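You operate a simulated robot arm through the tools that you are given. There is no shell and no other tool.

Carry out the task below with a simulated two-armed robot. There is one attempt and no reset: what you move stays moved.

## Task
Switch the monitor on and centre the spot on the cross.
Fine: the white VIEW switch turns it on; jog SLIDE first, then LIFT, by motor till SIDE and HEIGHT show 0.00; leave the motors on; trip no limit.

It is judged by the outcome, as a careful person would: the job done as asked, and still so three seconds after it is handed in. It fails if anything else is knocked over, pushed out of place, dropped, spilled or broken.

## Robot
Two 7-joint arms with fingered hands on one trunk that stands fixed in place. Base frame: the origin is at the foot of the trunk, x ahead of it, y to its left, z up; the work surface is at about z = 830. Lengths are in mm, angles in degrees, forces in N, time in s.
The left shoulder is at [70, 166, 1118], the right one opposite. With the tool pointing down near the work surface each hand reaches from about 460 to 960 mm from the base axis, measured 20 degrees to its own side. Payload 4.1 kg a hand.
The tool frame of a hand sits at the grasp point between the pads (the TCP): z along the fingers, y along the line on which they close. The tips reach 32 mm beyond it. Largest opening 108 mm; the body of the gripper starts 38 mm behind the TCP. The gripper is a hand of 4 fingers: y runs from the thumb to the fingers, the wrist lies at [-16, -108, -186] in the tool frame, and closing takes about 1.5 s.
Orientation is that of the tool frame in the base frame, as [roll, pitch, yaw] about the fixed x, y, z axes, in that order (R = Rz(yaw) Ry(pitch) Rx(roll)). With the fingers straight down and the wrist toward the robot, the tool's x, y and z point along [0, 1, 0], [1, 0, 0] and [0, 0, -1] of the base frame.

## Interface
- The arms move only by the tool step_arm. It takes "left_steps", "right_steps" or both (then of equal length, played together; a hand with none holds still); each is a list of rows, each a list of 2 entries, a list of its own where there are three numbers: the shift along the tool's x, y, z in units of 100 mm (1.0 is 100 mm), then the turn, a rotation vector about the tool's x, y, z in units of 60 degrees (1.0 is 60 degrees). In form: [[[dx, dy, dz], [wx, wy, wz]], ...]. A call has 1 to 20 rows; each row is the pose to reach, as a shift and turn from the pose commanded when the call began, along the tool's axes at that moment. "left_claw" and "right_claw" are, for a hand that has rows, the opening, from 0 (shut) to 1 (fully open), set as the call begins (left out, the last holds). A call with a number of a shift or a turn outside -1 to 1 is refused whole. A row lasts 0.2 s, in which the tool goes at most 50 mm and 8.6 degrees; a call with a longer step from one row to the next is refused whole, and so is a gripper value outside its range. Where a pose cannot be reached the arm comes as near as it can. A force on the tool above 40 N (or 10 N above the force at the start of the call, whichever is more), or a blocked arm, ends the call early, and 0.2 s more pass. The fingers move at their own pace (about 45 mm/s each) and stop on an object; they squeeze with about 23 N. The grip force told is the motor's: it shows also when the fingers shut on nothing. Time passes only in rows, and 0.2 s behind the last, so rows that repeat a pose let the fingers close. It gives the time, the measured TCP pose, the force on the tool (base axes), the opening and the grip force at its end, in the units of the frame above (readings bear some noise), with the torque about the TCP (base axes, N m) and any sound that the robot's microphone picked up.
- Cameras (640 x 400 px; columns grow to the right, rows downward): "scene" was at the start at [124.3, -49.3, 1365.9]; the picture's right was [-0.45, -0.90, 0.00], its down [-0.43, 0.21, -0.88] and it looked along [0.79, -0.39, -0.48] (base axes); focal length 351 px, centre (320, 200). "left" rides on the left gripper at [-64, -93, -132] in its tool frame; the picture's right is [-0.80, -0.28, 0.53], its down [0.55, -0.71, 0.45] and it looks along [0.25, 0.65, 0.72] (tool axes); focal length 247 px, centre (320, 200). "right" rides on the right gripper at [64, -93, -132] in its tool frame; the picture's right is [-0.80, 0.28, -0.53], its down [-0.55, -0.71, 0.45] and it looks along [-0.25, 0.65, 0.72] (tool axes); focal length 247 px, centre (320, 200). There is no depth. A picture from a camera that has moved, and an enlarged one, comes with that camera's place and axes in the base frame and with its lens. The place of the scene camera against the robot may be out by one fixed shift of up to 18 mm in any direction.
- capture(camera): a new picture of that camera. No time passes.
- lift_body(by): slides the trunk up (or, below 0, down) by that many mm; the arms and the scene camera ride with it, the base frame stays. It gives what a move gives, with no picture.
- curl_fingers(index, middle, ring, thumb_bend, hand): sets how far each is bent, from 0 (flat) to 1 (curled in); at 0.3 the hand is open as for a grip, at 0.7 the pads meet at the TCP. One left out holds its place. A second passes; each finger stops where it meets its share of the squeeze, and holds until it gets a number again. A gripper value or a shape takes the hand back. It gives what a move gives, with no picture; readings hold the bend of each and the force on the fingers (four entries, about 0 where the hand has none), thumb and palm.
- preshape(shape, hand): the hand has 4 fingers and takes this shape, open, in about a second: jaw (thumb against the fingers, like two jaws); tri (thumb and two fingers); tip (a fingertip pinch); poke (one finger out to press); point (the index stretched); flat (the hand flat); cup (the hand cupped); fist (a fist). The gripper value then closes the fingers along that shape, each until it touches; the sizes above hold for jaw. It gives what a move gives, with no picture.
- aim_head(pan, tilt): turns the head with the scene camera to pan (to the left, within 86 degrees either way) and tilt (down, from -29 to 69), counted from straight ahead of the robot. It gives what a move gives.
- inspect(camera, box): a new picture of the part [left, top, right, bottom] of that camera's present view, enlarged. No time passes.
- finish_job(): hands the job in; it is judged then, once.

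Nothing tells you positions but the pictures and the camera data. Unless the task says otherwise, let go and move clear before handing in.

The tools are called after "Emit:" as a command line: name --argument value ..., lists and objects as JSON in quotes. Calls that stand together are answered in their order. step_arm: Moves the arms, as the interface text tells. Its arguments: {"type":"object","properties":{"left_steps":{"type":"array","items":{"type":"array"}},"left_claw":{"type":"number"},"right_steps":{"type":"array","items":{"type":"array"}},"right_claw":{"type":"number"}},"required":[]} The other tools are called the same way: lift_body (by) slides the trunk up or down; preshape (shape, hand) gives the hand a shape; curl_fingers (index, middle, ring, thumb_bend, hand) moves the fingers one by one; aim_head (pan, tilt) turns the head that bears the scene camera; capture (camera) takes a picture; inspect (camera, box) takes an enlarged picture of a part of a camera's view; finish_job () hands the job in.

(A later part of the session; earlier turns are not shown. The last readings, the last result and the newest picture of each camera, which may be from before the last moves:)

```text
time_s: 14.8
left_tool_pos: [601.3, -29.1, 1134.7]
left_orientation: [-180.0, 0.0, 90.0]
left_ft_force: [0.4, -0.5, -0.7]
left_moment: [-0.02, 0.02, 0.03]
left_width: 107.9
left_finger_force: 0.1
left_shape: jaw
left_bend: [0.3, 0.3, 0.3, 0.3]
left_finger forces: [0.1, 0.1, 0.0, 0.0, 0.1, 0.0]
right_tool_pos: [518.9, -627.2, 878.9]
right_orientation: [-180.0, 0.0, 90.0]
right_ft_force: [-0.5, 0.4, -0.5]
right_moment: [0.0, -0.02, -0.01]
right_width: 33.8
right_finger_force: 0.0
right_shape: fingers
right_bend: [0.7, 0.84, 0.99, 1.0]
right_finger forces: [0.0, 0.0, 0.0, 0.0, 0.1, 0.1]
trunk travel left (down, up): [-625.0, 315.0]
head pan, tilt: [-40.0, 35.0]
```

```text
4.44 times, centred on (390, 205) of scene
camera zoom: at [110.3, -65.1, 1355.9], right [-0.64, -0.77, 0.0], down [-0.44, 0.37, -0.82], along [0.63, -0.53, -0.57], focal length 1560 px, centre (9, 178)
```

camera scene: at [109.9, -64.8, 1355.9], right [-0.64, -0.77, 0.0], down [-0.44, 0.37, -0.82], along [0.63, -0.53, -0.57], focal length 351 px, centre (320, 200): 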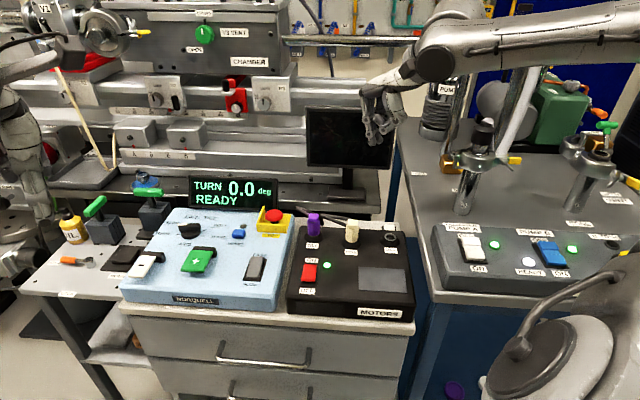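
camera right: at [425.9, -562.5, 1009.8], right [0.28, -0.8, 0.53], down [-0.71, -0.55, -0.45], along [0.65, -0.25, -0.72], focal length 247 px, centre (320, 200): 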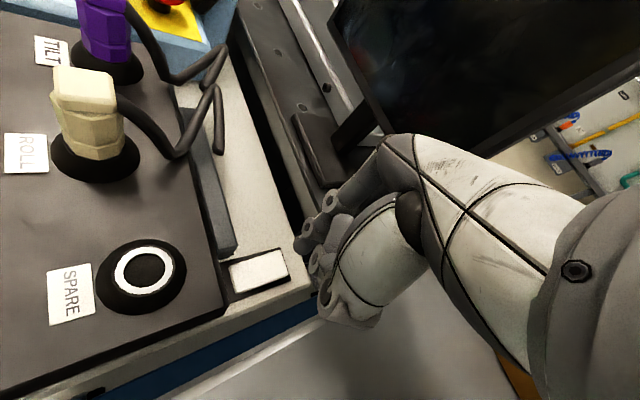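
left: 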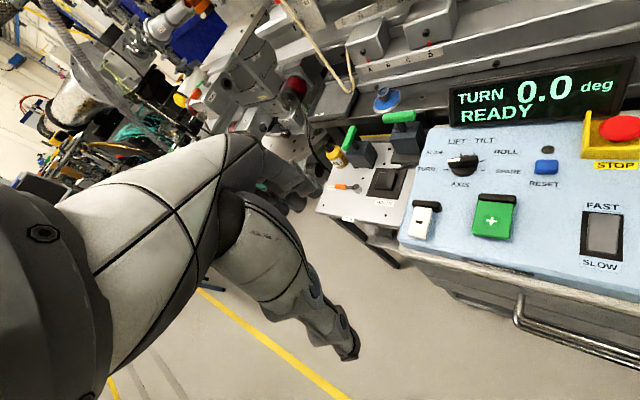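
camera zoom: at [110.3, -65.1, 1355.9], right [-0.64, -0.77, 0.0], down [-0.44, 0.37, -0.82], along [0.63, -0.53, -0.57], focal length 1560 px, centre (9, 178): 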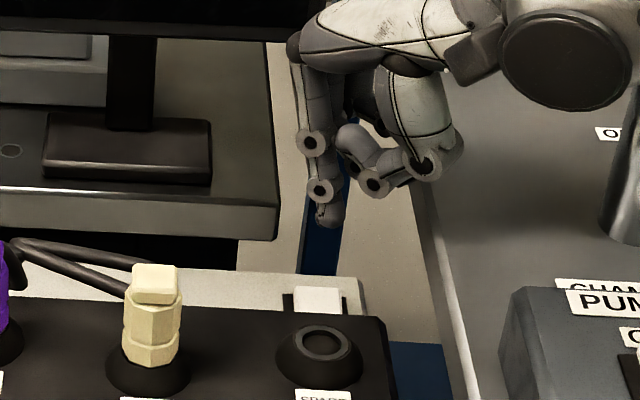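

The index tip lines up with the far part of the white rocker in both views. I'll go down to just above it and then press gently in small steps.

Emit:
step_arm --right_steps '[[[0, 0, 0.15], [0, 0, 0]], [[0, 0, 0.3], [0, 0, 0]], [[0, 0, 0.3], [0, 0, 0]]]'

Emit:
inspect --camera "right" --box '[220, 200, 360, 310]'

Emit:
inspect --camera "scene" --box '[360, 180, 420, 240]'

```text
time_s: 15.6
left_tool_pos: [601.0, -28.1, 1134.5]
left_orientation: [-180.0, 0.1, 90.0]
left_ft_force: [0.3, -0.5, -0.3]
left_moment: [0.0, -0.01, 0.0]
left_width: 107.3
left_finger_force: 0.1
left_shape: jaw
left_bend: [0.3, 0.3, 0.3, 0.3]
left_finger forces: [0.0, 0.0, 0.0, 0.0, 0.0, 0.0]
right_tool_pos: [519.2, -626.3, 848.0]
right_orientation: [179.9, -0.1, 90.0]
right_ft_force: [0.0, -0.6, -0.1]
right_moment: [0.02, 0.02, 0.04]
right_width: 33.3
right_finger_force: 0.1
right_shape: fingers
right_bend: [0.7, 0.84, 0.99, 1.0]
right_finger forces: [0.0, 0.1, 0.0, 0.1, 0.1, 0.1]
trunk travel left (down, up): [-625.0, 315.0]
head pan, tilt: [-40.0, 35.0]
```

```text
3.64 times, centred on (290, 255) of right
camera zoom: at [426.0, -561.5, 980.1], right [0.28, -0.8, 0.53], down [-0.71, -0.55, -0.45], along [0.65, -0.25, -0.72], focal length 898 px, centre (429, 0)
```

zoom: 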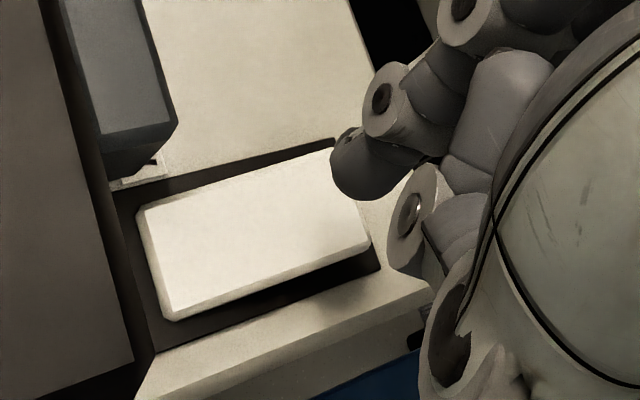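

```text
6.67 times, centred on (390, 210) of scene
camera zoom: at [110.2, -65.1, 1355.9], right [-0.64, -0.77, 0.0], down [-0.44, 0.37, -0.82], along [0.63, -0.53, -0.57], focal length 2339 px, centre (-147, 133)
```

zoom: 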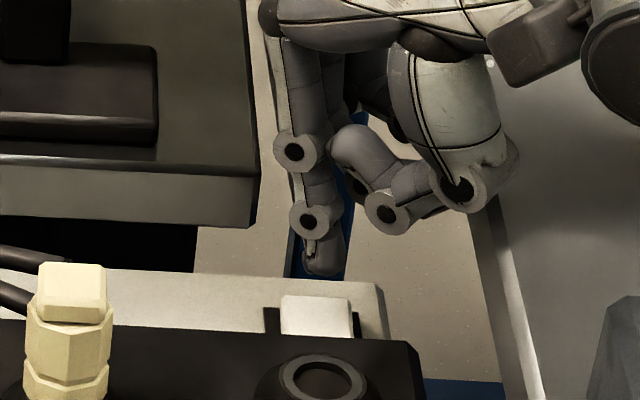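

The point under the fingertip falls on the far part of the rocker, about 84% along. I'll nudge slightly inward and press down in small increments, checking the force.

Emit:
step_arm --right_steps '[[[0.02, -0.02, 0.06], [0, 0, 0]], [[0.02, -0.02, 0.12], [0, 0, 0]], [[0.02, -0.02, 0.15], [0, 0, 0]], [[0.02, -0.02, 0.18], [0, 0, 0]]]'

Emit:
inspect --camera "scene" --box '[290, 90, 430, 240]'

Emit:
inspect --camera "right" --box '[220, 200, 360, 310]'

```text
time_s: 16.6
left_tool_pos: [600.8, -29.2, 1134.8]
left_orientation: [-180.0, -0.1, 89.9]
left_ft_force: [-0.2, -0.8, -0.2]
left_moment: [0.01, -0.03, 0.0]
left_width: 107.4
left_finger_force: 0.1
left_shape: jaw
left_bend: [0.3, 0.3, 0.3, 0.3]
left_finger forces: [0.1, 0.1, 0.1, 0.0, 0.1, 0.1]
right_tool_pos: [516.3, -624.8, 831.3]
right_orientation: [179.9, -0.1, 90.0]
right_ft_force: [0.6, 0.3, -0.4]
right_moment: [-0.02, -0.01, -0.02]
right_width: 33.4
right_finger_force: 0.2
right_shape: fingers
right_bend: [0.7, 0.84, 0.99, 1.0]
right_finger forces: [0.0, 0.0, 0.1, 0.1, 0.0, 0.0]
trunk travel left (down, up): [-625.0, 315.0]
head pan, tilt: [-40.0, 35.0]
```

```text
2.67 times, centred on (360, 165) of scene
camera zoom: at [110.2, -65.0, 1355.9], right [-0.64, -0.77, 0.0], down [-0.44, 0.37, -0.82], along [0.63, -0.53, -0.57], focal length 936 px, centre (213, 293)
```

zoom: 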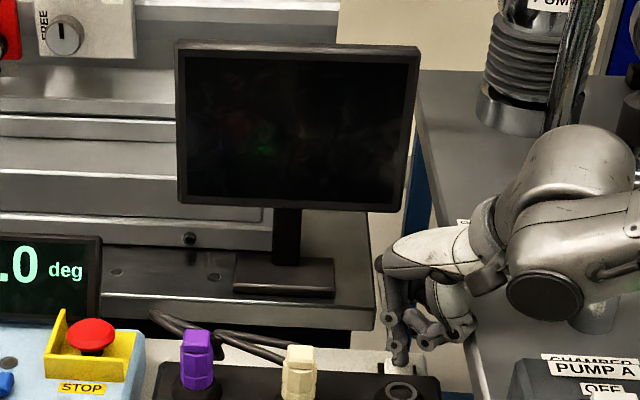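

```text
3.64 times, centred on (290, 255) of right
camera zoom: at [423.6, -559.9, 962.7], right [0.28, -0.8, 0.53], down [-0.71, -0.55, -0.45], along [0.65, -0.25, -0.72], focal length 898 px, centre (429, 0)
```

zoom: 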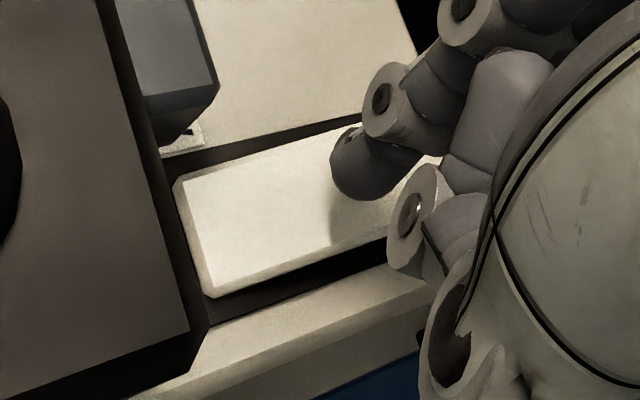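

Almost touching: the finger's shadow meets the rocker and no force shows yet. I'll continue down slowly.

Emit:
step_arm --right_steps '[[[0, 0, 0.03], [0, 0, 0]], [[0, 0, 0.06], [0, 0, 0]], [[0, 0, 0.08], [0, 0, 0]], [[0, 0, 0.1], [0, 0, 0]]]'

Emit:
inspect --camera "scene" --box '[290, 90, 430, 240]'

Emit:
inspect --camera "right" --box '[220, 200, 360, 310]'

```text
time_s: 17.6
left_tool_pos: [601.9, -27.1, 1134.1]
left_orientation: [180.0, 0.0, 90.0]
left_ft_force: [0.9, 0.2, -0.3]
left_moment: [-0.02, -0.04, 0.01]
left_width: 107.5
left_finger_force: 0.1
left_shape: jaw
left_bend: [0.3, 0.3, 0.3, 0.3]
left_finger forces: [0.1, 0.0, 0.0, 0.0, 0.0, 0.0]
right_tool_pos: [518.4, -622.7, 821.6]
right_orientation: [-180.0, 0.1, 90.1]
right_ft_force: [2.9, 5.7, 4.4]
right_moment: [-0.12, 0.11, -0.26]
right_width: 33.4
right_finger_force: 4.6
right_shape: fingers
right_bend: [0.7, 0.84, 0.99, 1.0]
right_finger forces: [3.4, 0.1, 0.1, 0.1, 5.9, 0.1]
trunk travel left (down, up): [-625.0, 315.0]
head pan, tilt: [-40.0, 35.0]
```

```text
2.67 times, centred on (360, 165) of scene
camera zoom: at [110.9, -64.2, 1355.8], right [-0.64, -0.77, 0.0], down [-0.44, 0.37, -0.82], along [0.63, -0.53, -0.57], focal length 936 px, centre (213, 293)
```

zoom: 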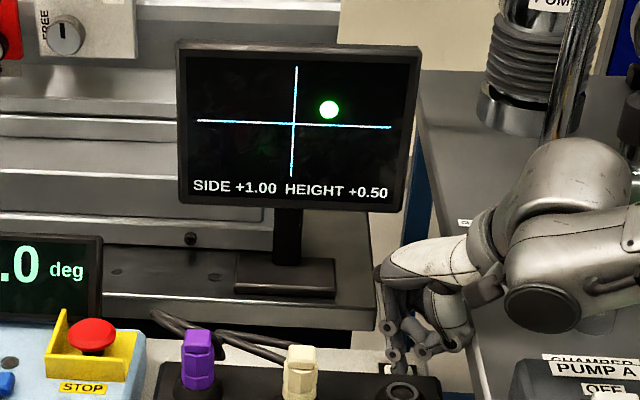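

```text
3.64 times, centred on (290, 255) of right
camera zoom: at [424.2, -558.7, 952.9], right [0.28, -0.8, 0.53], down [-0.71, -0.55, -0.45], along [0.65, -0.25, -0.72], focal length 898 px, centre (429, 0)
```

zoom: 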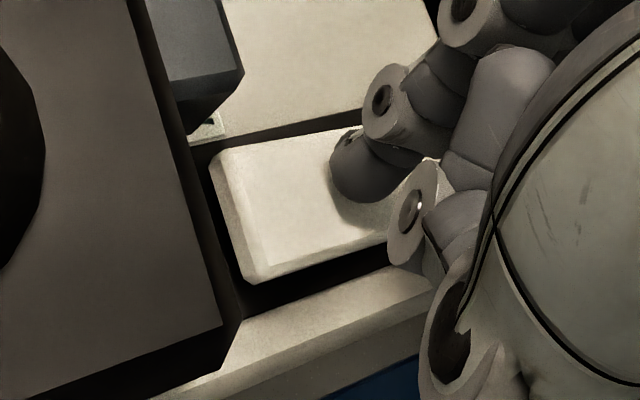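

The monitor came on: SIDE +1.00, HEIGHT +0.50, with the spot to the upper right. I'll withdraw the right hand straight up (the thumb was lightly touching something) and confirm the monitor stays on.

Emit:
step_arm --right_steps '[[[0, 0, -0.1], [0, 0, 0]], [[0, 0, -0.3], [0, 0, 0]], [[0, 0, -0.6], [0, 0, 0]], [[0, 0, -1.0], [0, 0, 0]], [[0, 0, -1.0], [0, 0, 0]]]'

Emit:
capture --camera "scene"

Emit:
inspect --camera "scene" --box '[290, 90, 430, 240]'

Emit:
inspect --camera "right" --box '[160, 200, 320, 320]'

```text
time_s: 18.8
left_tool_pos: [601.4, -28.9, 1134.1]
left_orientation: [-180.0, 0.0, 90.0]
left_ft_force: [-0.5, -0.1, 0.1]
left_moment: [0.02, -0.02, 0.01]
left_width: 107.6
left_finger_force: 0.0
left_shape: jaw
left_bend: [0.3, 0.3, 0.3, 0.3]
left_finger forces: [0.0, 0.0, 0.1, 0.1, 0.1, 0.1]
right_tool_pos: [517.4, -626.6, 920.2]
right_orientation: [180.0, -0.1, 90.0]
right_ft_force: [0.0, 0.1, -0.2]
right_moment: [0.01, 0.03, -0.01]
right_width: 34.0
right_finger_force: 0.0
right_shape: fingers
right_bend: [0.7, 0.85, 0.99, 1.0]
right_finger forces: [0.0, 0.1, 0.0, 0.1, 0.0, 0.1]
trunk travel left (down, up): [-625.0, 315.0]
head pan, tilt: [-40.0, 35.0]
```

```text
taken
camera scene: at [110.8, -66.3, 1355.7], right [-0.64, -0.77, 0.0], down [-0.44, 0.37, -0.82], along [0.63, -0.53, -0.57], focal length 351 px, centre (320, 200)
```

scene: 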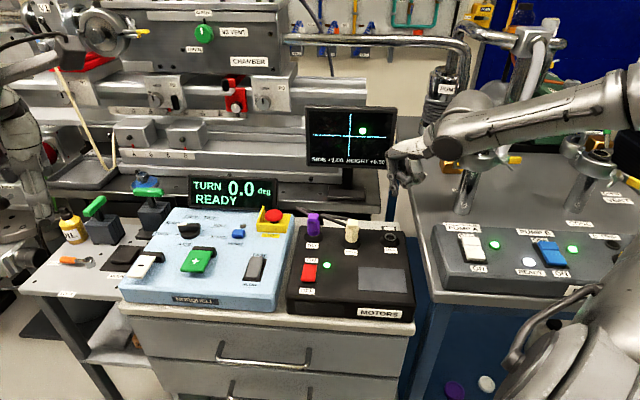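

```text
2.67 times, centred on (360, 165) of scene
camera zoom: at [110.8, -66.3, 1355.7], right [-0.64, -0.77, 0.0], down [-0.44, 0.37, -0.82], along [0.63, -0.53, -0.57], focal length 936 px, centre (213, 293)
```

zoom: 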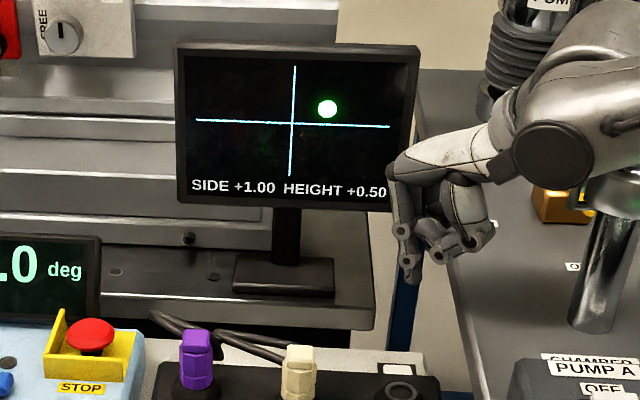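

```text
3.33 times, centred on (240, 260) of right
camera zoom: at [424.2, -561.8, 1052.3], right [0.28, -0.8, 0.53], down [-0.71, -0.55, -0.45], along [0.65, -0.25, -0.72], focal length 823 px, centre (587, 0)
```

zoom: 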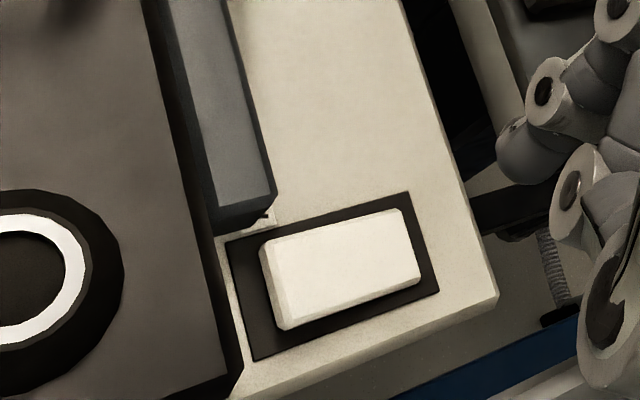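

The monitor stays on with the white rocker tipped at its far end. Next is the AXIS knob at about (765, -223, 846), its bar pointing to TURN; I'll bring the left hand over it, yawed so that it can close across the bar.

Emit:
step_arm --left_steps '[[[-0.2, 0.2, 0.0], [0, 0, 0.127]], [[-0.4, 0.4, 0.0], [0, 0, 0.253]], [[-0.6, 0.6, 0.0], [0, 0, 0.38]], [[-0.8, 0.8, 0.1], [0, 0, 0.507]], [[-1.0, 1.0, 0.3], [0, 0, 0.633]], [[-1.0, 1.0, 0.3], [0, 0, 0.633]]]'

Emit:
capture --camera "left"

Emit:
capture --camera "scene"

```text
time_s: 20.2
left_tool_pos: [700.0, -128.7, 1105.2]
left_orientation: [179.9, 0.0, 52.0]
left_ft_force: [-0.4, -0.3, 0.7]
left_moment: [-0.02, -0.01, -0.07]
left_width: 107.6
left_finger_force: 0.1
left_shape: jaw
left_bend: [0.3, 0.3, 0.3, 0.3]
left_finger forces: [0.0, 0.0, 0.0, 0.0, 0.0, 0.1]
right_tool_pos: [515.8, -626.1, 921.8]
right_orientation: [-180.0, 0.1, 89.9]
right_ft_force: [-1.2, -0.3, 0.5]
right_moment: [-0.01, -0.01, 0.0]
right_width: 33.8
right_finger_force: 0.1
right_shape: fingers
right_bend: [0.7, 0.85, 0.99, 1.0]
right_finger forces: [0.0, 0.0, 0.0, 0.0, 0.0, 0.0]
trunk travel left (down, up): [-625.0, 315.0]
head pan, tilt: [-40.0, 35.0]
```

```text
taken
camera left: at [586.2, -122.4, 1236.7], right [-0.71, -0.45, -0.53], down [-0.22, 0.87, -0.45], along [0.67, -0.2, -0.72], focal length 247 px, centre (320, 200)
```

left: 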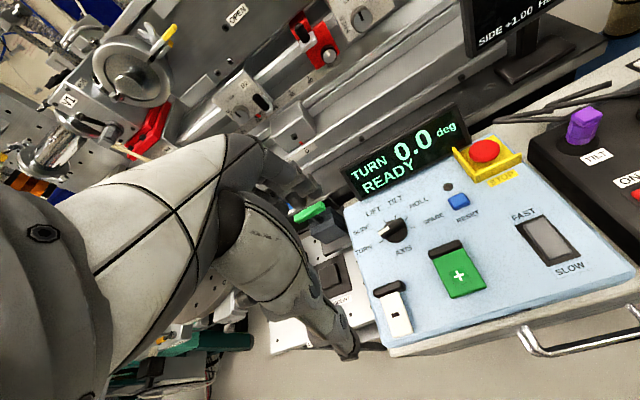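

```text
taken
camera scene: at [109.4, -64.7, 1356.0], right [-0.64, -0.77, 0.0], down [-0.44, 0.37, -0.82], along [0.63, -0.53, -0.57], focal length 351 px, centre (320, 200)
```

scene: 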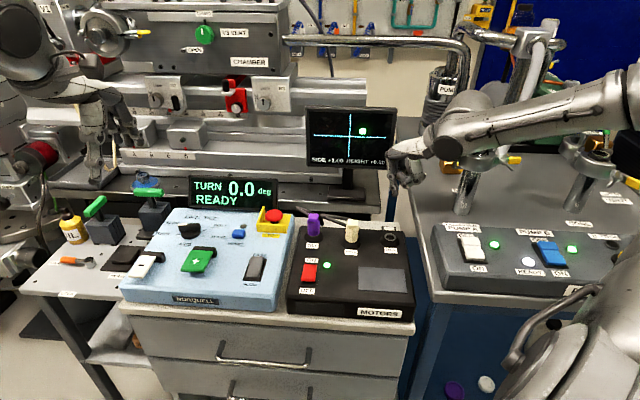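

The yaw was reached cleanly. I'll zoom in on the knob and the rest of the console from this angle to measure the bar and tick marks.

Emit:
inspect --camera "left" --box '[340, 180, 480, 280]'

Emit:
inspect --camera "left" --box '[360, 210, 500, 340]'

Emit:
inspect --camera "left" --box '[280, 120, 640, 350]'

```text
4.00 times, centred on (410, 230) of left
camera zoom: at [586.2, -122.4, 1236.7], right [-0.71, -0.45, -0.53], down [-0.22, 0.87, -0.45], along [0.67, -0.2, -0.72], focal length 988 px, centre (-40, 80)
```

zoom: 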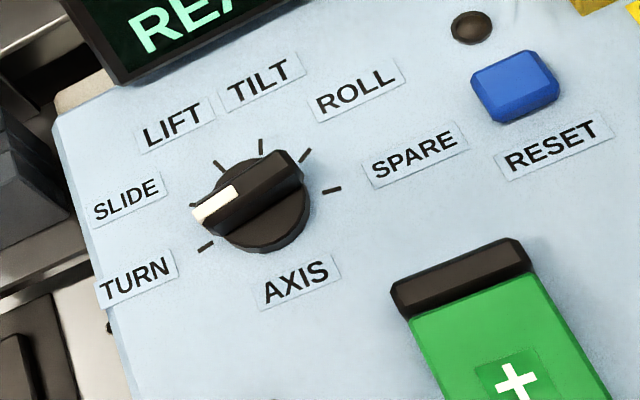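

```text
3.08 times, centred on (430, 275) of left
camera zoom: at [586.2, -122.4, 1236.7], right [-0.71, -0.45, -0.53], down [-0.22, 0.87, -0.45], along [0.67, -0.2, -0.72], focal length 760 px, centre (-18, -31)
```

zoom: 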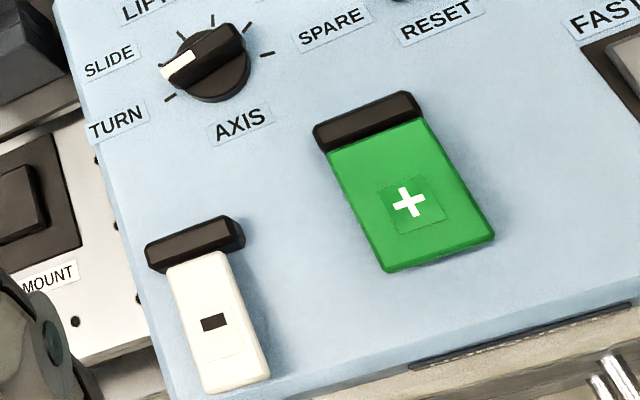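

```text
1.74 times, centred on (460, 235) of left
camera zoom: at [586.2, -122.4, 1236.7], right [-0.71, -0.45, -0.53], down [-0.22, 0.87, -0.45], along [0.67, -0.2, -0.72], focal length 430 px, centre (76, 139)
```

zoom: 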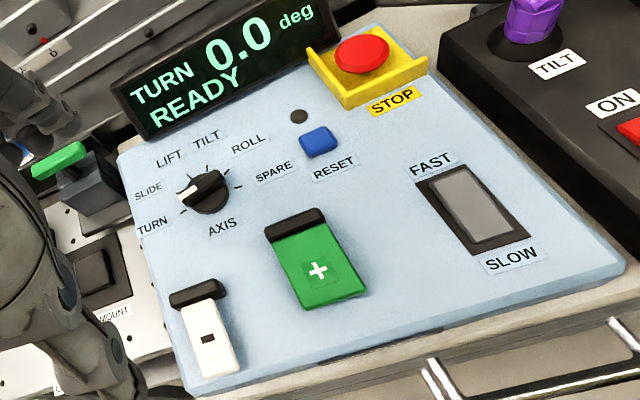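

From the tick marks I get a knob centre of about (768, -219), a console top at z ≈ 833, and detents 40° apart (TURN 55°, SLIDE 15°, LIFT -25° in base yaw). I'll move the left hand over the knob with the jaws partly closed.

Emit:
step_arm --left_steps '[[[-0.09, 0.33, 0.2], [0, 0, -0.05]], [[-0.18, 0.66, 0.45], [0, 0, -0.05]], [[-0.27, 1.0, 0.75], [0, 0, -0.05]], [[-0.27, 1.0, 0.75], [0, 0, -0.05]]]' --left_claw 0.45

Emit:
capture --camera "left"

Emit:
inspect --camera "left" --box '[240, 180, 460, 320]'

Emit:
inspect --camera "scene" --box '[120, 100, 300, 250]'

```text
time_s: 21.2
left_tool_pos: [757.5, -204.0, 1037.6]
left_orientation: [179.9, 0.0, 55.0]
left_ft_force: [-0.4, -0.4, 0.2]
left_moment: [-0.01, 0.04, 0.01]
left_width: 49.1
left_finger_force: 0.1
left_shape: jaw
left_bend: [0.74, 0.47, 0.44, 0.72]
left_finger forces: [0.0, 0.0, 0.1, 0.0, 0.1, 0.1]
left hand out of reach, approached as far as the arm can: row 3, 4
right_tool_pos: [516.6, -624.8, 923.5]
right_orientation: [-179.9, 0.1, 90.1]
right_ft_force: [0.4, -0.4, 0.2]
right_moment: [-0.04, 0.01, -0.01]
right_width: 33.7
right_finger_force: 0.1
right_shape: fingers
right_bend: [0.7, 0.85, 0.99, 1.0]
right_finger forces: [0.1, 0.0, 0.0, 0.0, 0.0, 0.0]
trunk travel left (down, up): [-625.0, 315.0]
head pan, tilt: [-40.0, 35.0]
```

```text
taken
camera left: at [644.2, -203.2, 1169.2], right [-0.69, -0.49, -0.53], down [-0.26, 0.85, -0.45], along [0.68, -0.17, -0.72], focal length 247 px, centre (320, 200)
```

left: 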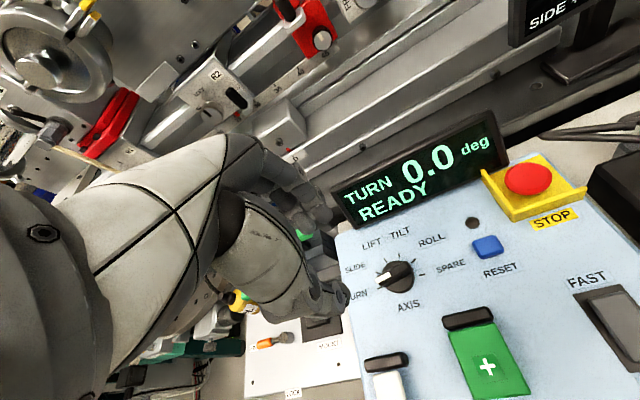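

```text
2.86 times, centred on (350, 250) of left
camera zoom: at [644.2, -203.2, 1169.2], right [-0.69, -0.49, -0.53], down [-0.26, 0.85, -0.45], along [0.68, -0.17, -0.72], focal length 706 px, centre (234, 57)
```

zoom: 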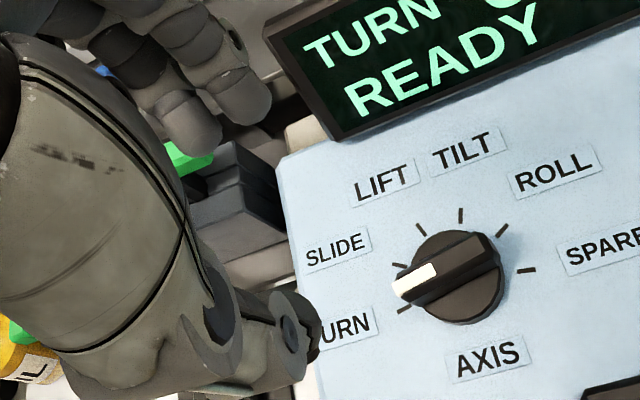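

```text
2.67 times, centred on (210, 175) of scene
camera zoom: at [109.9, -64.2, 1356.0], right [-0.64, -0.77, 0.0], down [-0.44, 0.37, -0.82], along [0.63, -0.53, -0.57], focal length 936 px, centre (613, 267)
```

zoom: 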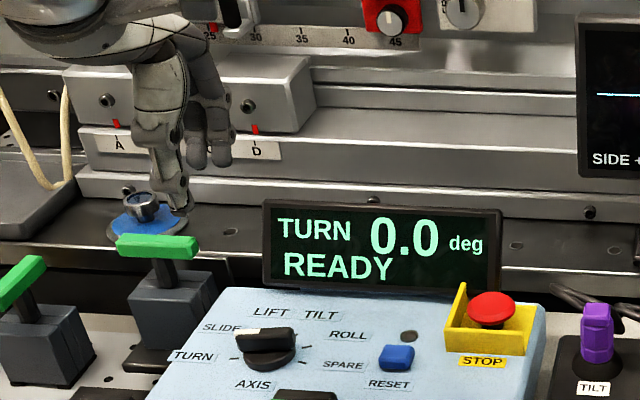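

The left arm falls just short of the knob, so the right hand will have to do the turning. I'll pull the left arm back out of the way first.

Emit:
step_arm --left_steps '[[[0.05, -0.2, -0.1], [0, 0, -0.1]], [[0.1, -0.4, -0.2], [0, 0, -0.2]], [[0.2, -0.6, -0.3], [0, 0, -0.3]], [[0.3, -0.8, -0.4], [0, 0, -0.43]], [[0.4, -1.0, -0.5], [0, 0, -0.56]]]' --left_claw 0.3

Emit:
step_arm --left_steps '[[[0.3, -0.2, 0], [0, 0, 0]], [[0.6, -0.4, 0], [0, 0, 0]], [[0.8, -0.7, 0], [0, 0, 0]], [[1.0, -1.0, 0], [0, 0, 0]]]'

Emit:
step_arm --left_steps '[[[0.4, 0, 0], [0, 0, 0]], [[0.8, 0, 0], [0, 0, 0]], [[1.0, 0, 0], [0, 0, 0]]]'

Emit:
capture --camera "scene"

```text
time_s: 22.4
left_tool_pos: [696.4, -115.4, 1086.9]
left_orientation: [179.9, 0.1, 88.8]
left_ft_force: [-0.4, 0.1, 0.0]
left_moment: [0.01, 0.0, -0.02]
left_width: 32.6
left_finger_force: 0.1
left_shape: jaw
left_bend: [0.74, 0.54, 0.52, 0.74]
left_finger forces: [0.1, 0.0, 0.0, 0.1, 0.0, 0.1]
right_tool_pos: [515.4, -625.7, 922.4]
right_orientation: [-179.9, -0.1, 90.1]
right_ft_force: [0.4, -0.4, 0.3]
right_moment: [0.01, 0.0, -0.05]
right_width: 33.5
right_finger_force: 0.0
right_shape: fingers
right_bend: [0.7, 0.85, 0.99, 1.0]
right_finger forces: [0.0, 0.1, 0.0, 0.1, 0.0, 0.0]
trunk travel left (down, up): [-625.0, 315.0]
head pan, tilt: [-40.0, 35.0]
```

```text
time_s: 23.4
left_tool_pos: [601.0, -9.8, 1086.6]
left_orientation: [180.0, 0.1, 88.6]
left_ft_force: [-0.8, 0.1, 0.3]
left_moment: [-0.01, -0.01, -0.04]
left_width: 32.6
left_finger_force: 0.0
left_shape: jaw
left_bend: [0.74, 0.54, 0.52, 0.74]
left_finger forces: [0.1, 0.1, 0.0, 0.0, 0.0, 0.0]
right_tool_pos: [515.7, -625.1, 922.0]
right_orientation: [-180.0, 0.0, 90.0]
right_ft_force: [-0.2, 0.1, 1.2]
right_moment: [-0.06, -0.02, 0.01]
right_width: 33.9
right_finger_force: 0.0
right_shape: fingers
right_bend: [0.7, 0.85, 0.99, 1.0]
right_finger forces: [0.1, 0.0, 0.0, 0.1, 0.0, 0.0]
trunk travel left (down, up): [-625.0, 315.0]
head pan, tilt: [-40.0, 35.0]
```

```text
time_s: 24.2
left_tool_pos: [603.4, 87.9, 1085.4]
left_orientation: [180.0, 0.0, 88.6]
left_ft_force: [-0.9, 0.3, -0.5]
left_moment: [0.01, 0.02, 0.0]
left_width: 32.9
left_finger_force: 0.0
left_shape: jaw
left_bend: [0.74, 0.54, 0.52, 0.74]
left_finger forces: [0.0, 0.0, 0.0, 0.0, 0.0, 0.0]
right_tool_pos: [517.1, -627.3, 920.9]
right_orientation: [-180.0, 0.0, 90.1]
right_ft_force: [0.1, -0.1, -1.2]
right_moment: [0.0, -0.03, 0.02]
right_width: 34.2
right_finger_force: 0.0
right_shape: fingers
right_bend: [0.7, 0.85, 0.99, 1.0]
right_finger forces: [0.1, 0.0, 0.0, 0.0, 0.0, 0.0]
trunk travel left (down, up): [-625.0, 315.0]
head pan, tilt: [-40.0, 35.0]
```

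```text
taken
camera scene: at [110.5, -65.6, 1355.8], right [-0.64, -0.77, 0.0], down [-0.44, 0.37, -0.82], along [0.63, -0.53, -0.57], focal length 351 px, centre (320, 200)
```

scene: 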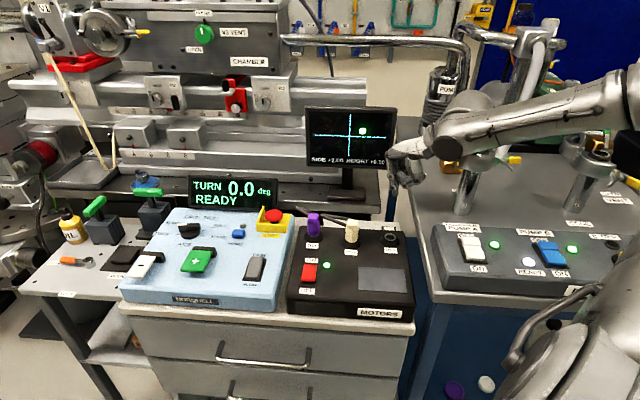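

The left arm is clear. Now I'll shape the right hand as a jaw, raise it and carry it over the knob.

Emit:
step_arm --right_steps '[[[0.1, 0.0, -0.4], [0, 0, 0]], [[0.35, 0.15, -0.75], [0, 0, 0]], [[0.65, 0.35, -1.0], [0, 0, 0]], [[1.0, 0.6, -1.0], [0, 0, 0]]]'

Emit:
preshape --hand "right" --shape "jaw"

Emit:
step_arm --right_steps '[[[0.33, 0.2, 0], [0, 0, 0]], [[0.66, 0.4, 0], [0, 0, 0]], [[1.0, 0.6, 0], [0, 0, 0]]]'

Emit:
step_arm --right_steps '[[[0.33, 0.2, 0], [0, 0, 0]], [[0.66, 0.4, 0], [0, 0, 0]], [[1.0, 0.6, 0], [0, 0, 0]]]'

Emit:
capture --camera "right"

Emit:
capture --camera "scene"

```text
time_s: 25.2
left_tool_pos: [606.6, 87.4, 1083.9]
left_orientation: [-179.9, -0.1, 88.6]
left_ft_force: [-0.4, 1.1, 0.2]
left_moment: [0.01, 0.01, 0.01]
left_width: 32.6
left_finger_force: 0.1
left_shape: jaw
left_bend: [0.74, 0.54, 0.52, 0.74]
left_finger forces: [0.0, 0.1, 0.0, 0.0, 0.0, 0.0]
right_tool_pos: [578.1, -524.0, 1023.0]
right_orientation: [-179.9, 0.0, 90.1]
right_ft_force: [-0.6, -0.8, 0.4]
right_moment: [0.01, 0.04, 0.0]
right_width: 33.6
right_finger_force: 0.0
right_shape: fingers
right_bend: [0.7, 0.85, 0.99, 1.0]
right_finger forces: [0.0, 0.1, 0.1, 0.1, 0.0, 0.1]
trunk travel left (down, up): [-625.0, 315.0]
head pan, tilt: [-40.0, 35.0]
```

```text
time_s: 26.1
left_tool_pos: [606.1, 87.7, 1085.2]
left_orientation: [-180.0, 0.0, 88.7]
left_ft_force: [0.6, -0.8, -0.4]
left_moment: [0.01, -0.02, 0.03]
left_width: 32.8
left_finger_force: 0.1
left_shape: jaw
left_bend: [0.74, 0.54, 0.52, 0.74]
left_finger forces: [0.0, 0.0, 0.0, 0.0, 0.0, 0.0]
right_tool_pos: [576.1, -524.0, 1023.2]
right_orientation: [180.0, 0.0, 90.0]
right_ft_force: [0.2, -0.1, 0.2]
right_moment: [0.0, 0.0, 0.01]
right_width: 107.5
right_finger_force: 0.0
right_shape: jaw
right_bend: [0.3, 0.3, 0.3, 0.3]
right_finger forces: [0.0, 0.1, 0.0, 0.1, 0.0, 0.0]
trunk travel left (down, up): [-625.0, 315.0]
head pan, tilt: [-40.0, 35.0]
```

```text
time_s: 26.9
left_tool_pos: [606.1, 88.3, 1084.4]
left_orientation: [-179.8, -0.1, 88.6]
left_ft_force: [0.2, -0.2, -1.1]
left_moment: [-0.01, 0.02, -0.01]
left_width: 32.8
left_finger_force: 0.1
left_shape: jaw
left_bend: [0.74, 0.54, 0.52, 0.74]
left_finger forces: [0.0, 0.0, 0.1, 0.0, 0.0, 0.0]
right_tool_pos: [635.1, -424.9, 1021.4]
right_orientation: [-179.9, 0.1, 89.9]
right_ft_force: [0.7, 0.8, -0.7]
right_moment: [-0.01, 0.0, 0.01]
right_width: 107.8
right_finger_force: 0.0
right_shape: jaw
right_bend: [0.3, 0.3, 0.3, 0.3]
right_finger forces: [0.0, 0.0, 0.1, 0.0, 0.0, 0.1]
trunk travel left (down, up): [-625.0, 315.0]
head pan, tilt: [-40.0, 35.0]
```

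```text
time_s: 27.7
left_tool_pos: [605.5, 88.3, 1084.6]
left_orientation: [-179.9, 0.1, 88.6]
left_ft_force: [0.7, -0.5, -0.3]
left_moment: [-0.02, 0.03, -0.01]
left_width: 32.9
left_finger_force: 0.1
left_shape: jaw
left_bend: [0.74, 0.54, 0.52, 0.74]
left_finger forces: [0.0, 0.0, 0.0, 0.1, 0.0, 0.0]
right_tool_pos: [697.2, -324.5, 1022.0]
right_orientation: [180.0, 0.1, 90.0]
right_ft_force: [0.0, -0.2, -0.5]
right_moment: [-0.02, 0.01, -0.02]
right_width: 107.9
right_finger_force: 0.0
right_shape: jaw
right_bend: [0.3, 0.3, 0.3, 0.3]
right_finger forces: [0.0, 0.0, 0.1, 0.1, 0.0, 0.0]
trunk travel left (down, up): [-625.0, 315.0]
head pan, tilt: [-40.0, 35.0]
```

```text
taken
camera right: at [604.5, -258.6, 1153.0], right [0.28, -0.8, 0.53], down [-0.71, -0.55, -0.45], along [0.65, -0.25, -0.72], focal length 247 px, centre (320, 200)
```

right: 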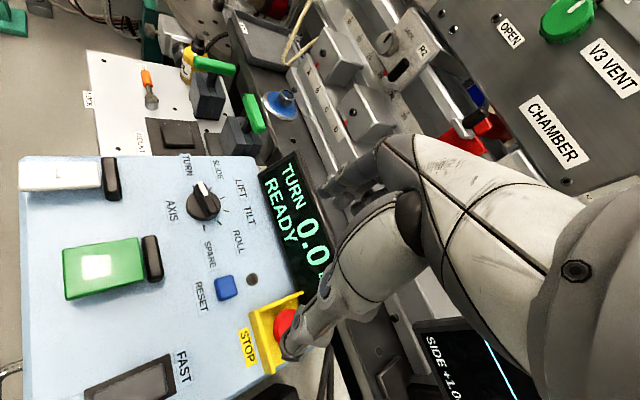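

```text
taken
camera scene: at [111.4, -64.1, 1355.8], right [-0.64, -0.77, 0.0], down [-0.44, 0.37, -0.82], along [0.63, -0.53, -0.57], focal length 351 px, centre (320, 200)
```

scene: 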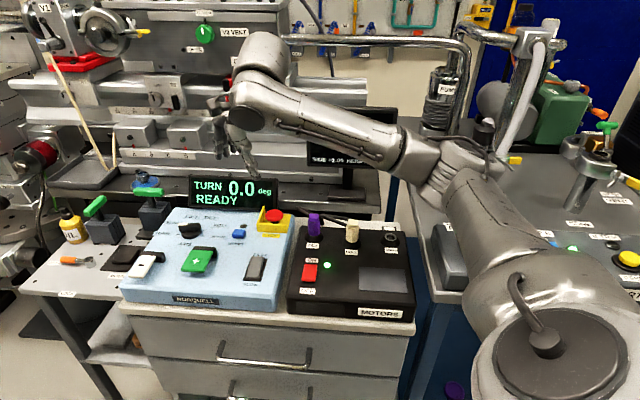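

The right hand is nearing the console. I'll re-measure the knob from this closer view.

Emit:
inspect --camera "right" --box '[150, 145, 270, 255]'

```text
3.64 times, centred on (210, 200) of right
camera zoom: at [604.5, -258.6, 1153.0], right [0.28, -0.8, 0.53], down [-0.71, -0.55, -0.45], along [0.65, -0.25, -0.72], focal length 898 px, centre (720, 200)
```

zoom: 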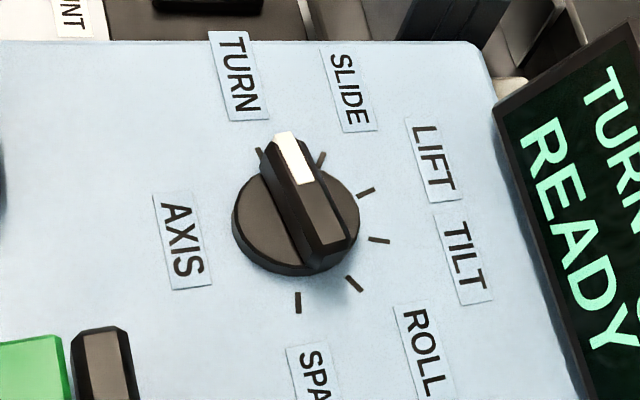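

The knob centre refines to (766.5, -221) with the bar at about 55–60°. I'll bring the right hand above it, yawing 35° to close across the bar.

Emit:
step_arm --right_steps '[[[0.2, 0.14, 0.0], [0, 0, 0.117]], [[0.4, 0.28, 0.0], [0, 0, 0.233]], [[0.6, 0.42, 0.1], [0, 0, 0.35]], [[0.8, 0.56, 0.2], [0, 0, 0.467]], [[1.0, 0.69, 0.3], [0, 0, 0.583]], [[1.0, 0.69, 0.3], [0, 0, 0.583]]]' --right_claw 0.45

Emit:
capture --camera "right"

Emit:
capture --camera "scene"

```text
time_s: 29.1
left_tool_pos: [604.0, 87.8, 1086.9]
left_orientation: [180.0, 0.0, 88.6]
left_ft_force: [-0.5, -0.8, 0.1]
left_moment: [0.03, -0.04, 0.02]
left_width: 32.7
left_finger_force: 0.0
left_shape: jaw
left_bend: [0.74, 0.54, 0.52, 0.74]
left_finger forces: [0.0, 0.0, 0.0, 0.0, 0.0, 0.0]
right_tool_pos: [765.7, -226.3, 990.5]
right_orientation: [-180.0, -0.1, 55.0]
right_ft_force: [-0.4, -0.1, -0.4]
right_moment: [0.0, 0.02, 0.01]
right_width: 49.1
right_finger_force: 0.0
right_shape: jaw
right_bend: [0.74, 0.47, 0.44, 0.72]
right_finger forces: [0.0, 0.0, 0.1, 0.0, 0.1, 0.0]
trunk travel left (down, up): [-625.0, 315.0]
head pan, tilt: [-40.0, 35.0]
```

```text
taken
camera right: at [726.2, -118.9, 1122.4], right [-0.23, -0.82, 0.53], down [-0.89, -0.04, -0.45], along [0.39, -0.58, -0.72], focal length 247 px, centre (320, 200)
```

right: 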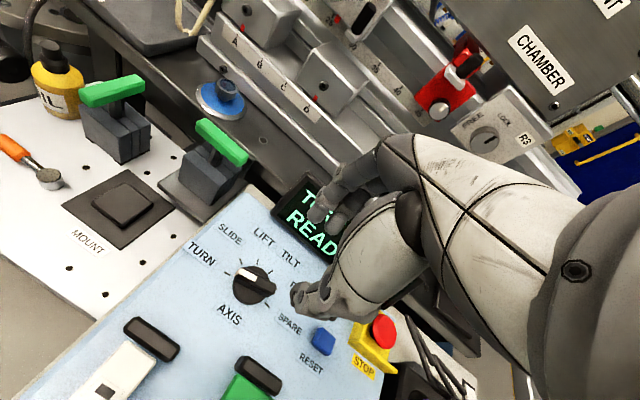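

```text
taken
camera scene: at [109.9, -66.2, 1355.9], right [-0.64, -0.77, 0.0], down [-0.44, 0.37, -0.82], along [0.63, -0.53, -0.57], focal length 351 px, centre (320, 200)
```

scene: 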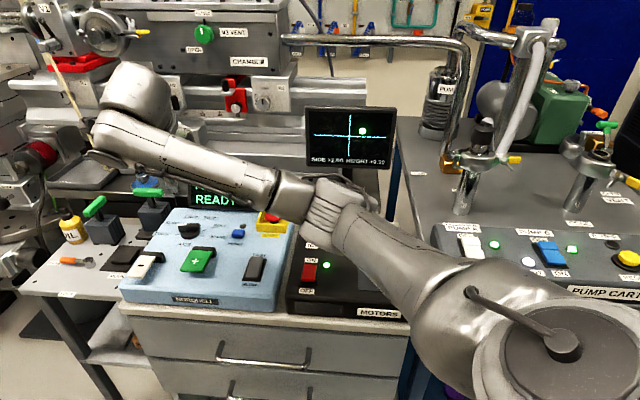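

The right hand reached the yaw above the knob. I'll check the finger layout relative to the knob before descending.

Emit:
inspect --camera "right" --box '[200, 160, 420, 340]'

Emit:
inspect --camera "left" --box '[400, 0, 640, 200]'

```text
2.22 times, centred on (310, 250) of right
camera zoom: at [726.2, -118.9, 1122.4], right [-0.23, -0.82, 0.53], down [-0.89, -0.04, -0.45], along [0.39, -0.58, -0.72], focal length 549 px, centre (342, 89)
```

zoom: 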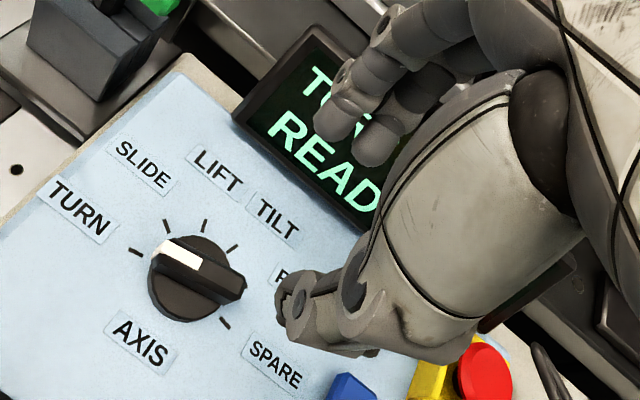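

```text
2.00 times, centred on (520, 100) of left
camera zoom: at [509.6, 25.3, 1218.0], right [-0.3, -0.79, -0.53], down [-0.69, 0.57, -0.45], along [0.66, 0.23, -0.72], focal length 494 px, centre (-80, 400)
```

zoom: 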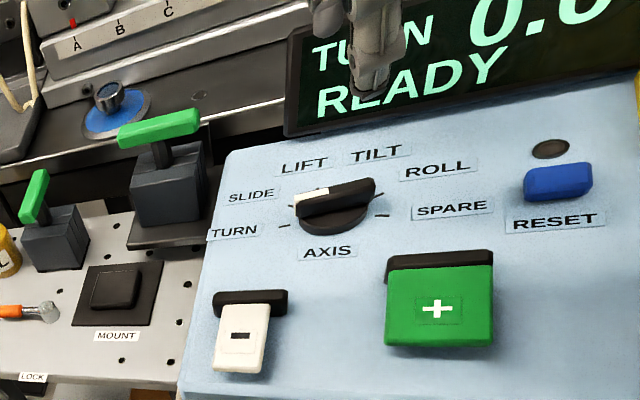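

The left camera has a very good view of the console. I'll lower the right hand to just above the knob and check straddling.

Emit:
step_arm --right_steps '[[[0.02, -0.01, 0.3], [0, 0, 0]], [[0.048, -0.024, 0.6], [0, 0, 0]], [[0.048, -0.024, 0.85], [0, 0, 0]], [[0.048, -0.024, 0.85], [0, 0, 0]]]'

Emit:
inspect --camera "right" --box '[200, 160, 420, 340]'

Emit:
inspect --camera "left" --box '[400, 0, 640, 200]'

```text
time_s: 30.1
left_tool_pos: [605.1, 87.5, 1086.1]
left_orientation: [-180.0, 0.0, 88.7]
left_ft_force: [0.3, -0.6, -0.8]
left_moment: [-0.03, -0.04, -0.03]
left_width: 32.6
left_finger_force: 0.1
left_shape: jaw
left_bend: [0.74, 0.54, 0.52, 0.74]
left_finger forces: [0.0, 0.0, 0.1, 0.0, 0.0, 0.1]
right_tool_pos: [766.1, -219.8, 905.2]
right_orientation: [180.0, -0.1, 55.0]
right_ft_force: [0.0, 0.3, 0.1]
right_moment: [0.01, -0.01, -0.05]
right_width: 49.0
right_finger_force: 0.0
right_shape: jaw
right_bend: [0.74, 0.47, 0.44, 0.72]
right_finger forces: [0.0, 0.0, 0.0, 0.0, 0.0, 0.0]
trunk travel left (down, up): [-625.0, 315.0]
head pan, tilt: [-40.0, 35.0]
```

```text
2.22 times, centred on (310, 250) of right
camera zoom: at [726.6, -113.7, 1036.5], right [-0.22, -0.82, 0.53], down [-0.89, -0.05, -0.45], along [0.39, -0.58, -0.72], focal length 549 px, centre (342, 89)
```

zoom: 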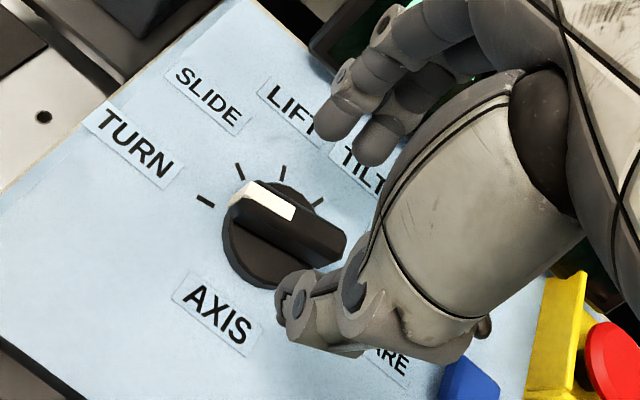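

```text
2.00 times, centred on (520, 100) of left
camera zoom: at [510.0, 26.2, 1217.8], right [-0.3, -0.79, -0.53], down [-0.69, 0.57, -0.45], along [0.66, 0.23, -0.72], focal length 494 px, centre (-80, 400)
```

zoom: 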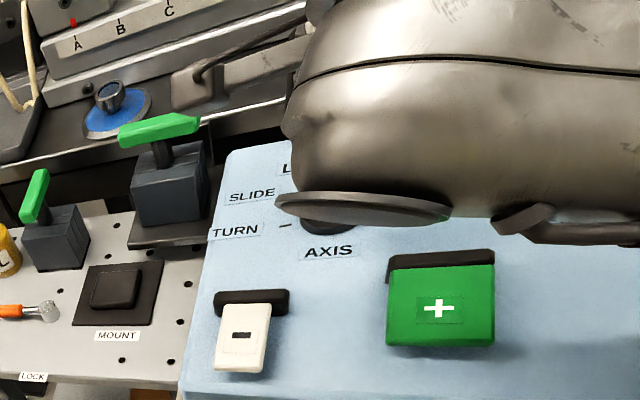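

The jaw axis lines up with the bar to within about 2–3 mm and the bar top is at z ≈ 853. I'll descend so the tips are just above the knob's disc, then close gently.

Emit:
step_arm --right_steps '[[[0, 0.02, 0.1], [0, 0, 0]], [[0, 0.02, 0.2], [0, 0, 0]], [[0, 0.02, 0.3], [0, 0, 0]], [[0, 0.02, 0.3], [0, 0, 0]]]'

Emit:
inspect --camera "right" --box '[200, 160, 420, 340]'

```text
time_s: 31.1
left_tool_pos: [605.0, 87.6, 1085.7]
left_orientation: [180.0, 0.1, 88.5]
left_ft_force: [0.1, 0.2, 0.3]
left_moment: [0.01, -0.03, 0.01]
left_width: 32.6
left_finger_force: 0.2
left_shape: jaw
left_bend: [0.74, 0.54, 0.52, 0.74]
left_finger forces: [0.1, 0.0, 0.1, 0.0, 0.0, 0.1]
right_tool_pos: [768.9, -222.0, 878.0]
right_orientation: [180.0, 0.0, 55.1]
right_ft_force: [-1.0, 0.4, -0.1]
right_moment: [-0.02, -0.01, 0.0]
right_width: 48.9
right_finger_force: 0.2
right_shape: jaw
right_bend: [0.74, 0.47, 0.44, 0.72]
right_finger forces: [0.1, 0.0, 0.1, 0.0, 0.1, 0.0]
trunk travel left (down, up): [-625.0, 315.0]
head pan, tilt: [-40.0, 35.0]
```

```text
2.22 times, centred on (310, 250) of right
camera zoom: at [728.5, -114.5, 1008.3], right [-0.23, -0.82, 0.53], down [-0.89, -0.05, -0.45], along [0.39, -0.58, -0.72], focal length 549 px, centre (342, 89)
```

zoom: 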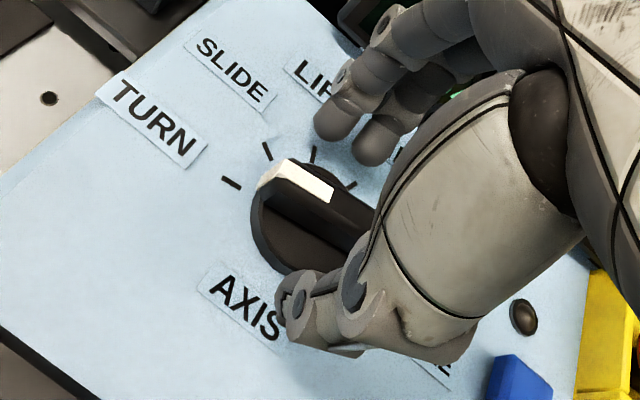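

Fingers straddle the bar. I'll drop another 3 mm and close on it.

Emit:
step_arm --right_steps '[[[0, 0, 0.03], [0, 0, 0]], [[0, 0, 0.03], [0, 0, 0]], [[0, 0, 0.03], [0, 0, 0]], [[0, 0, 0.03], [0, 0, 0]], [[0, 0, 0.03], [0, 0, 0]], [[0, 0, 0.03], [0, 0, 0]], [[0, 0, 0.03], [0, 0, 0]]]' --right_claw 0.0

Emit:
inspect --camera "right" --box '[200, 160, 420, 340]'

Emit:
inspect --camera "scene" --box '[130, 60, 400, 260]'

```text
time_s: 32.7
left_tool_pos: [603.5, 88.8, 1086.1]
left_orientation: [180.0, 0.0, 88.6]
left_ft_force: [0.0, -0.9, -0.7]
left_moment: [0.02, 0.0, 0.0]
left_width: 32.8
left_finger_force: 0.1
left_shape: jaw
left_bend: [0.74, 0.54, 0.52, 0.74]
left_finger forces: [0.0, 0.0, 0.0, 0.0, 0.0, 0.0]
right_tool_pos: [766.9, -220.6, 874.3]
right_orientation: [180.0, -0.1, 55.1]
right_ft_force: [-6.0, 2.2, -2.9]
right_moment: [0.07, 0.09, 0.0]
right_width: 15.3
right_finger_force: 22.9
right_shape: jaw
right_bend: [0.73, 0.62, 0.64, 0.75]
right_finger forces: [9.9, 3.0, 2.5, 0.0, 20.5, 0.1]
trunk travel left (down, up): [-625.0, 315.0]
head pan, tilt: [-40.0, 35.0]
```

```text
2.22 times, centred on (310, 250) of right
camera zoom: at [728.0, -114.0, 1004.8], right [-0.22, -0.82, 0.53], down [-0.89, -0.05, -0.45], along [0.39, -0.58, -0.72], focal length 549 px, centre (342, 89)
```

zoom: 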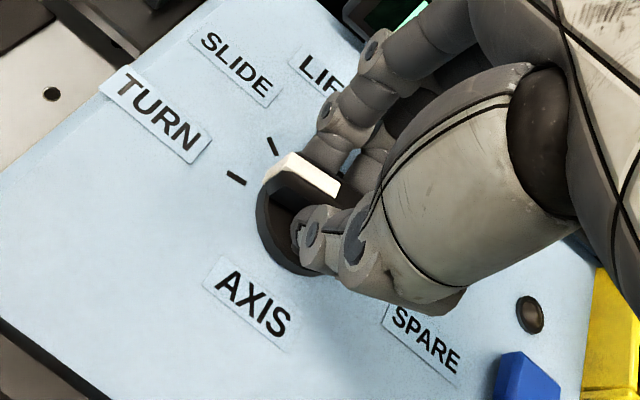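

```text
2.00 times, centred on (265, 160) of scene
camera zoom: at [110.3, -65.0, 1355.8], right [-0.64, -0.77, 0.0], down [-0.44, 0.37, -0.82], along [0.63, -0.53, -0.57], focal length 702 px, centre (430, 280)
```

zoom: 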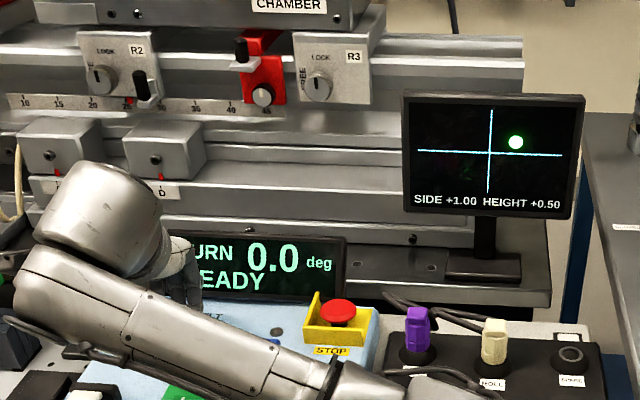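

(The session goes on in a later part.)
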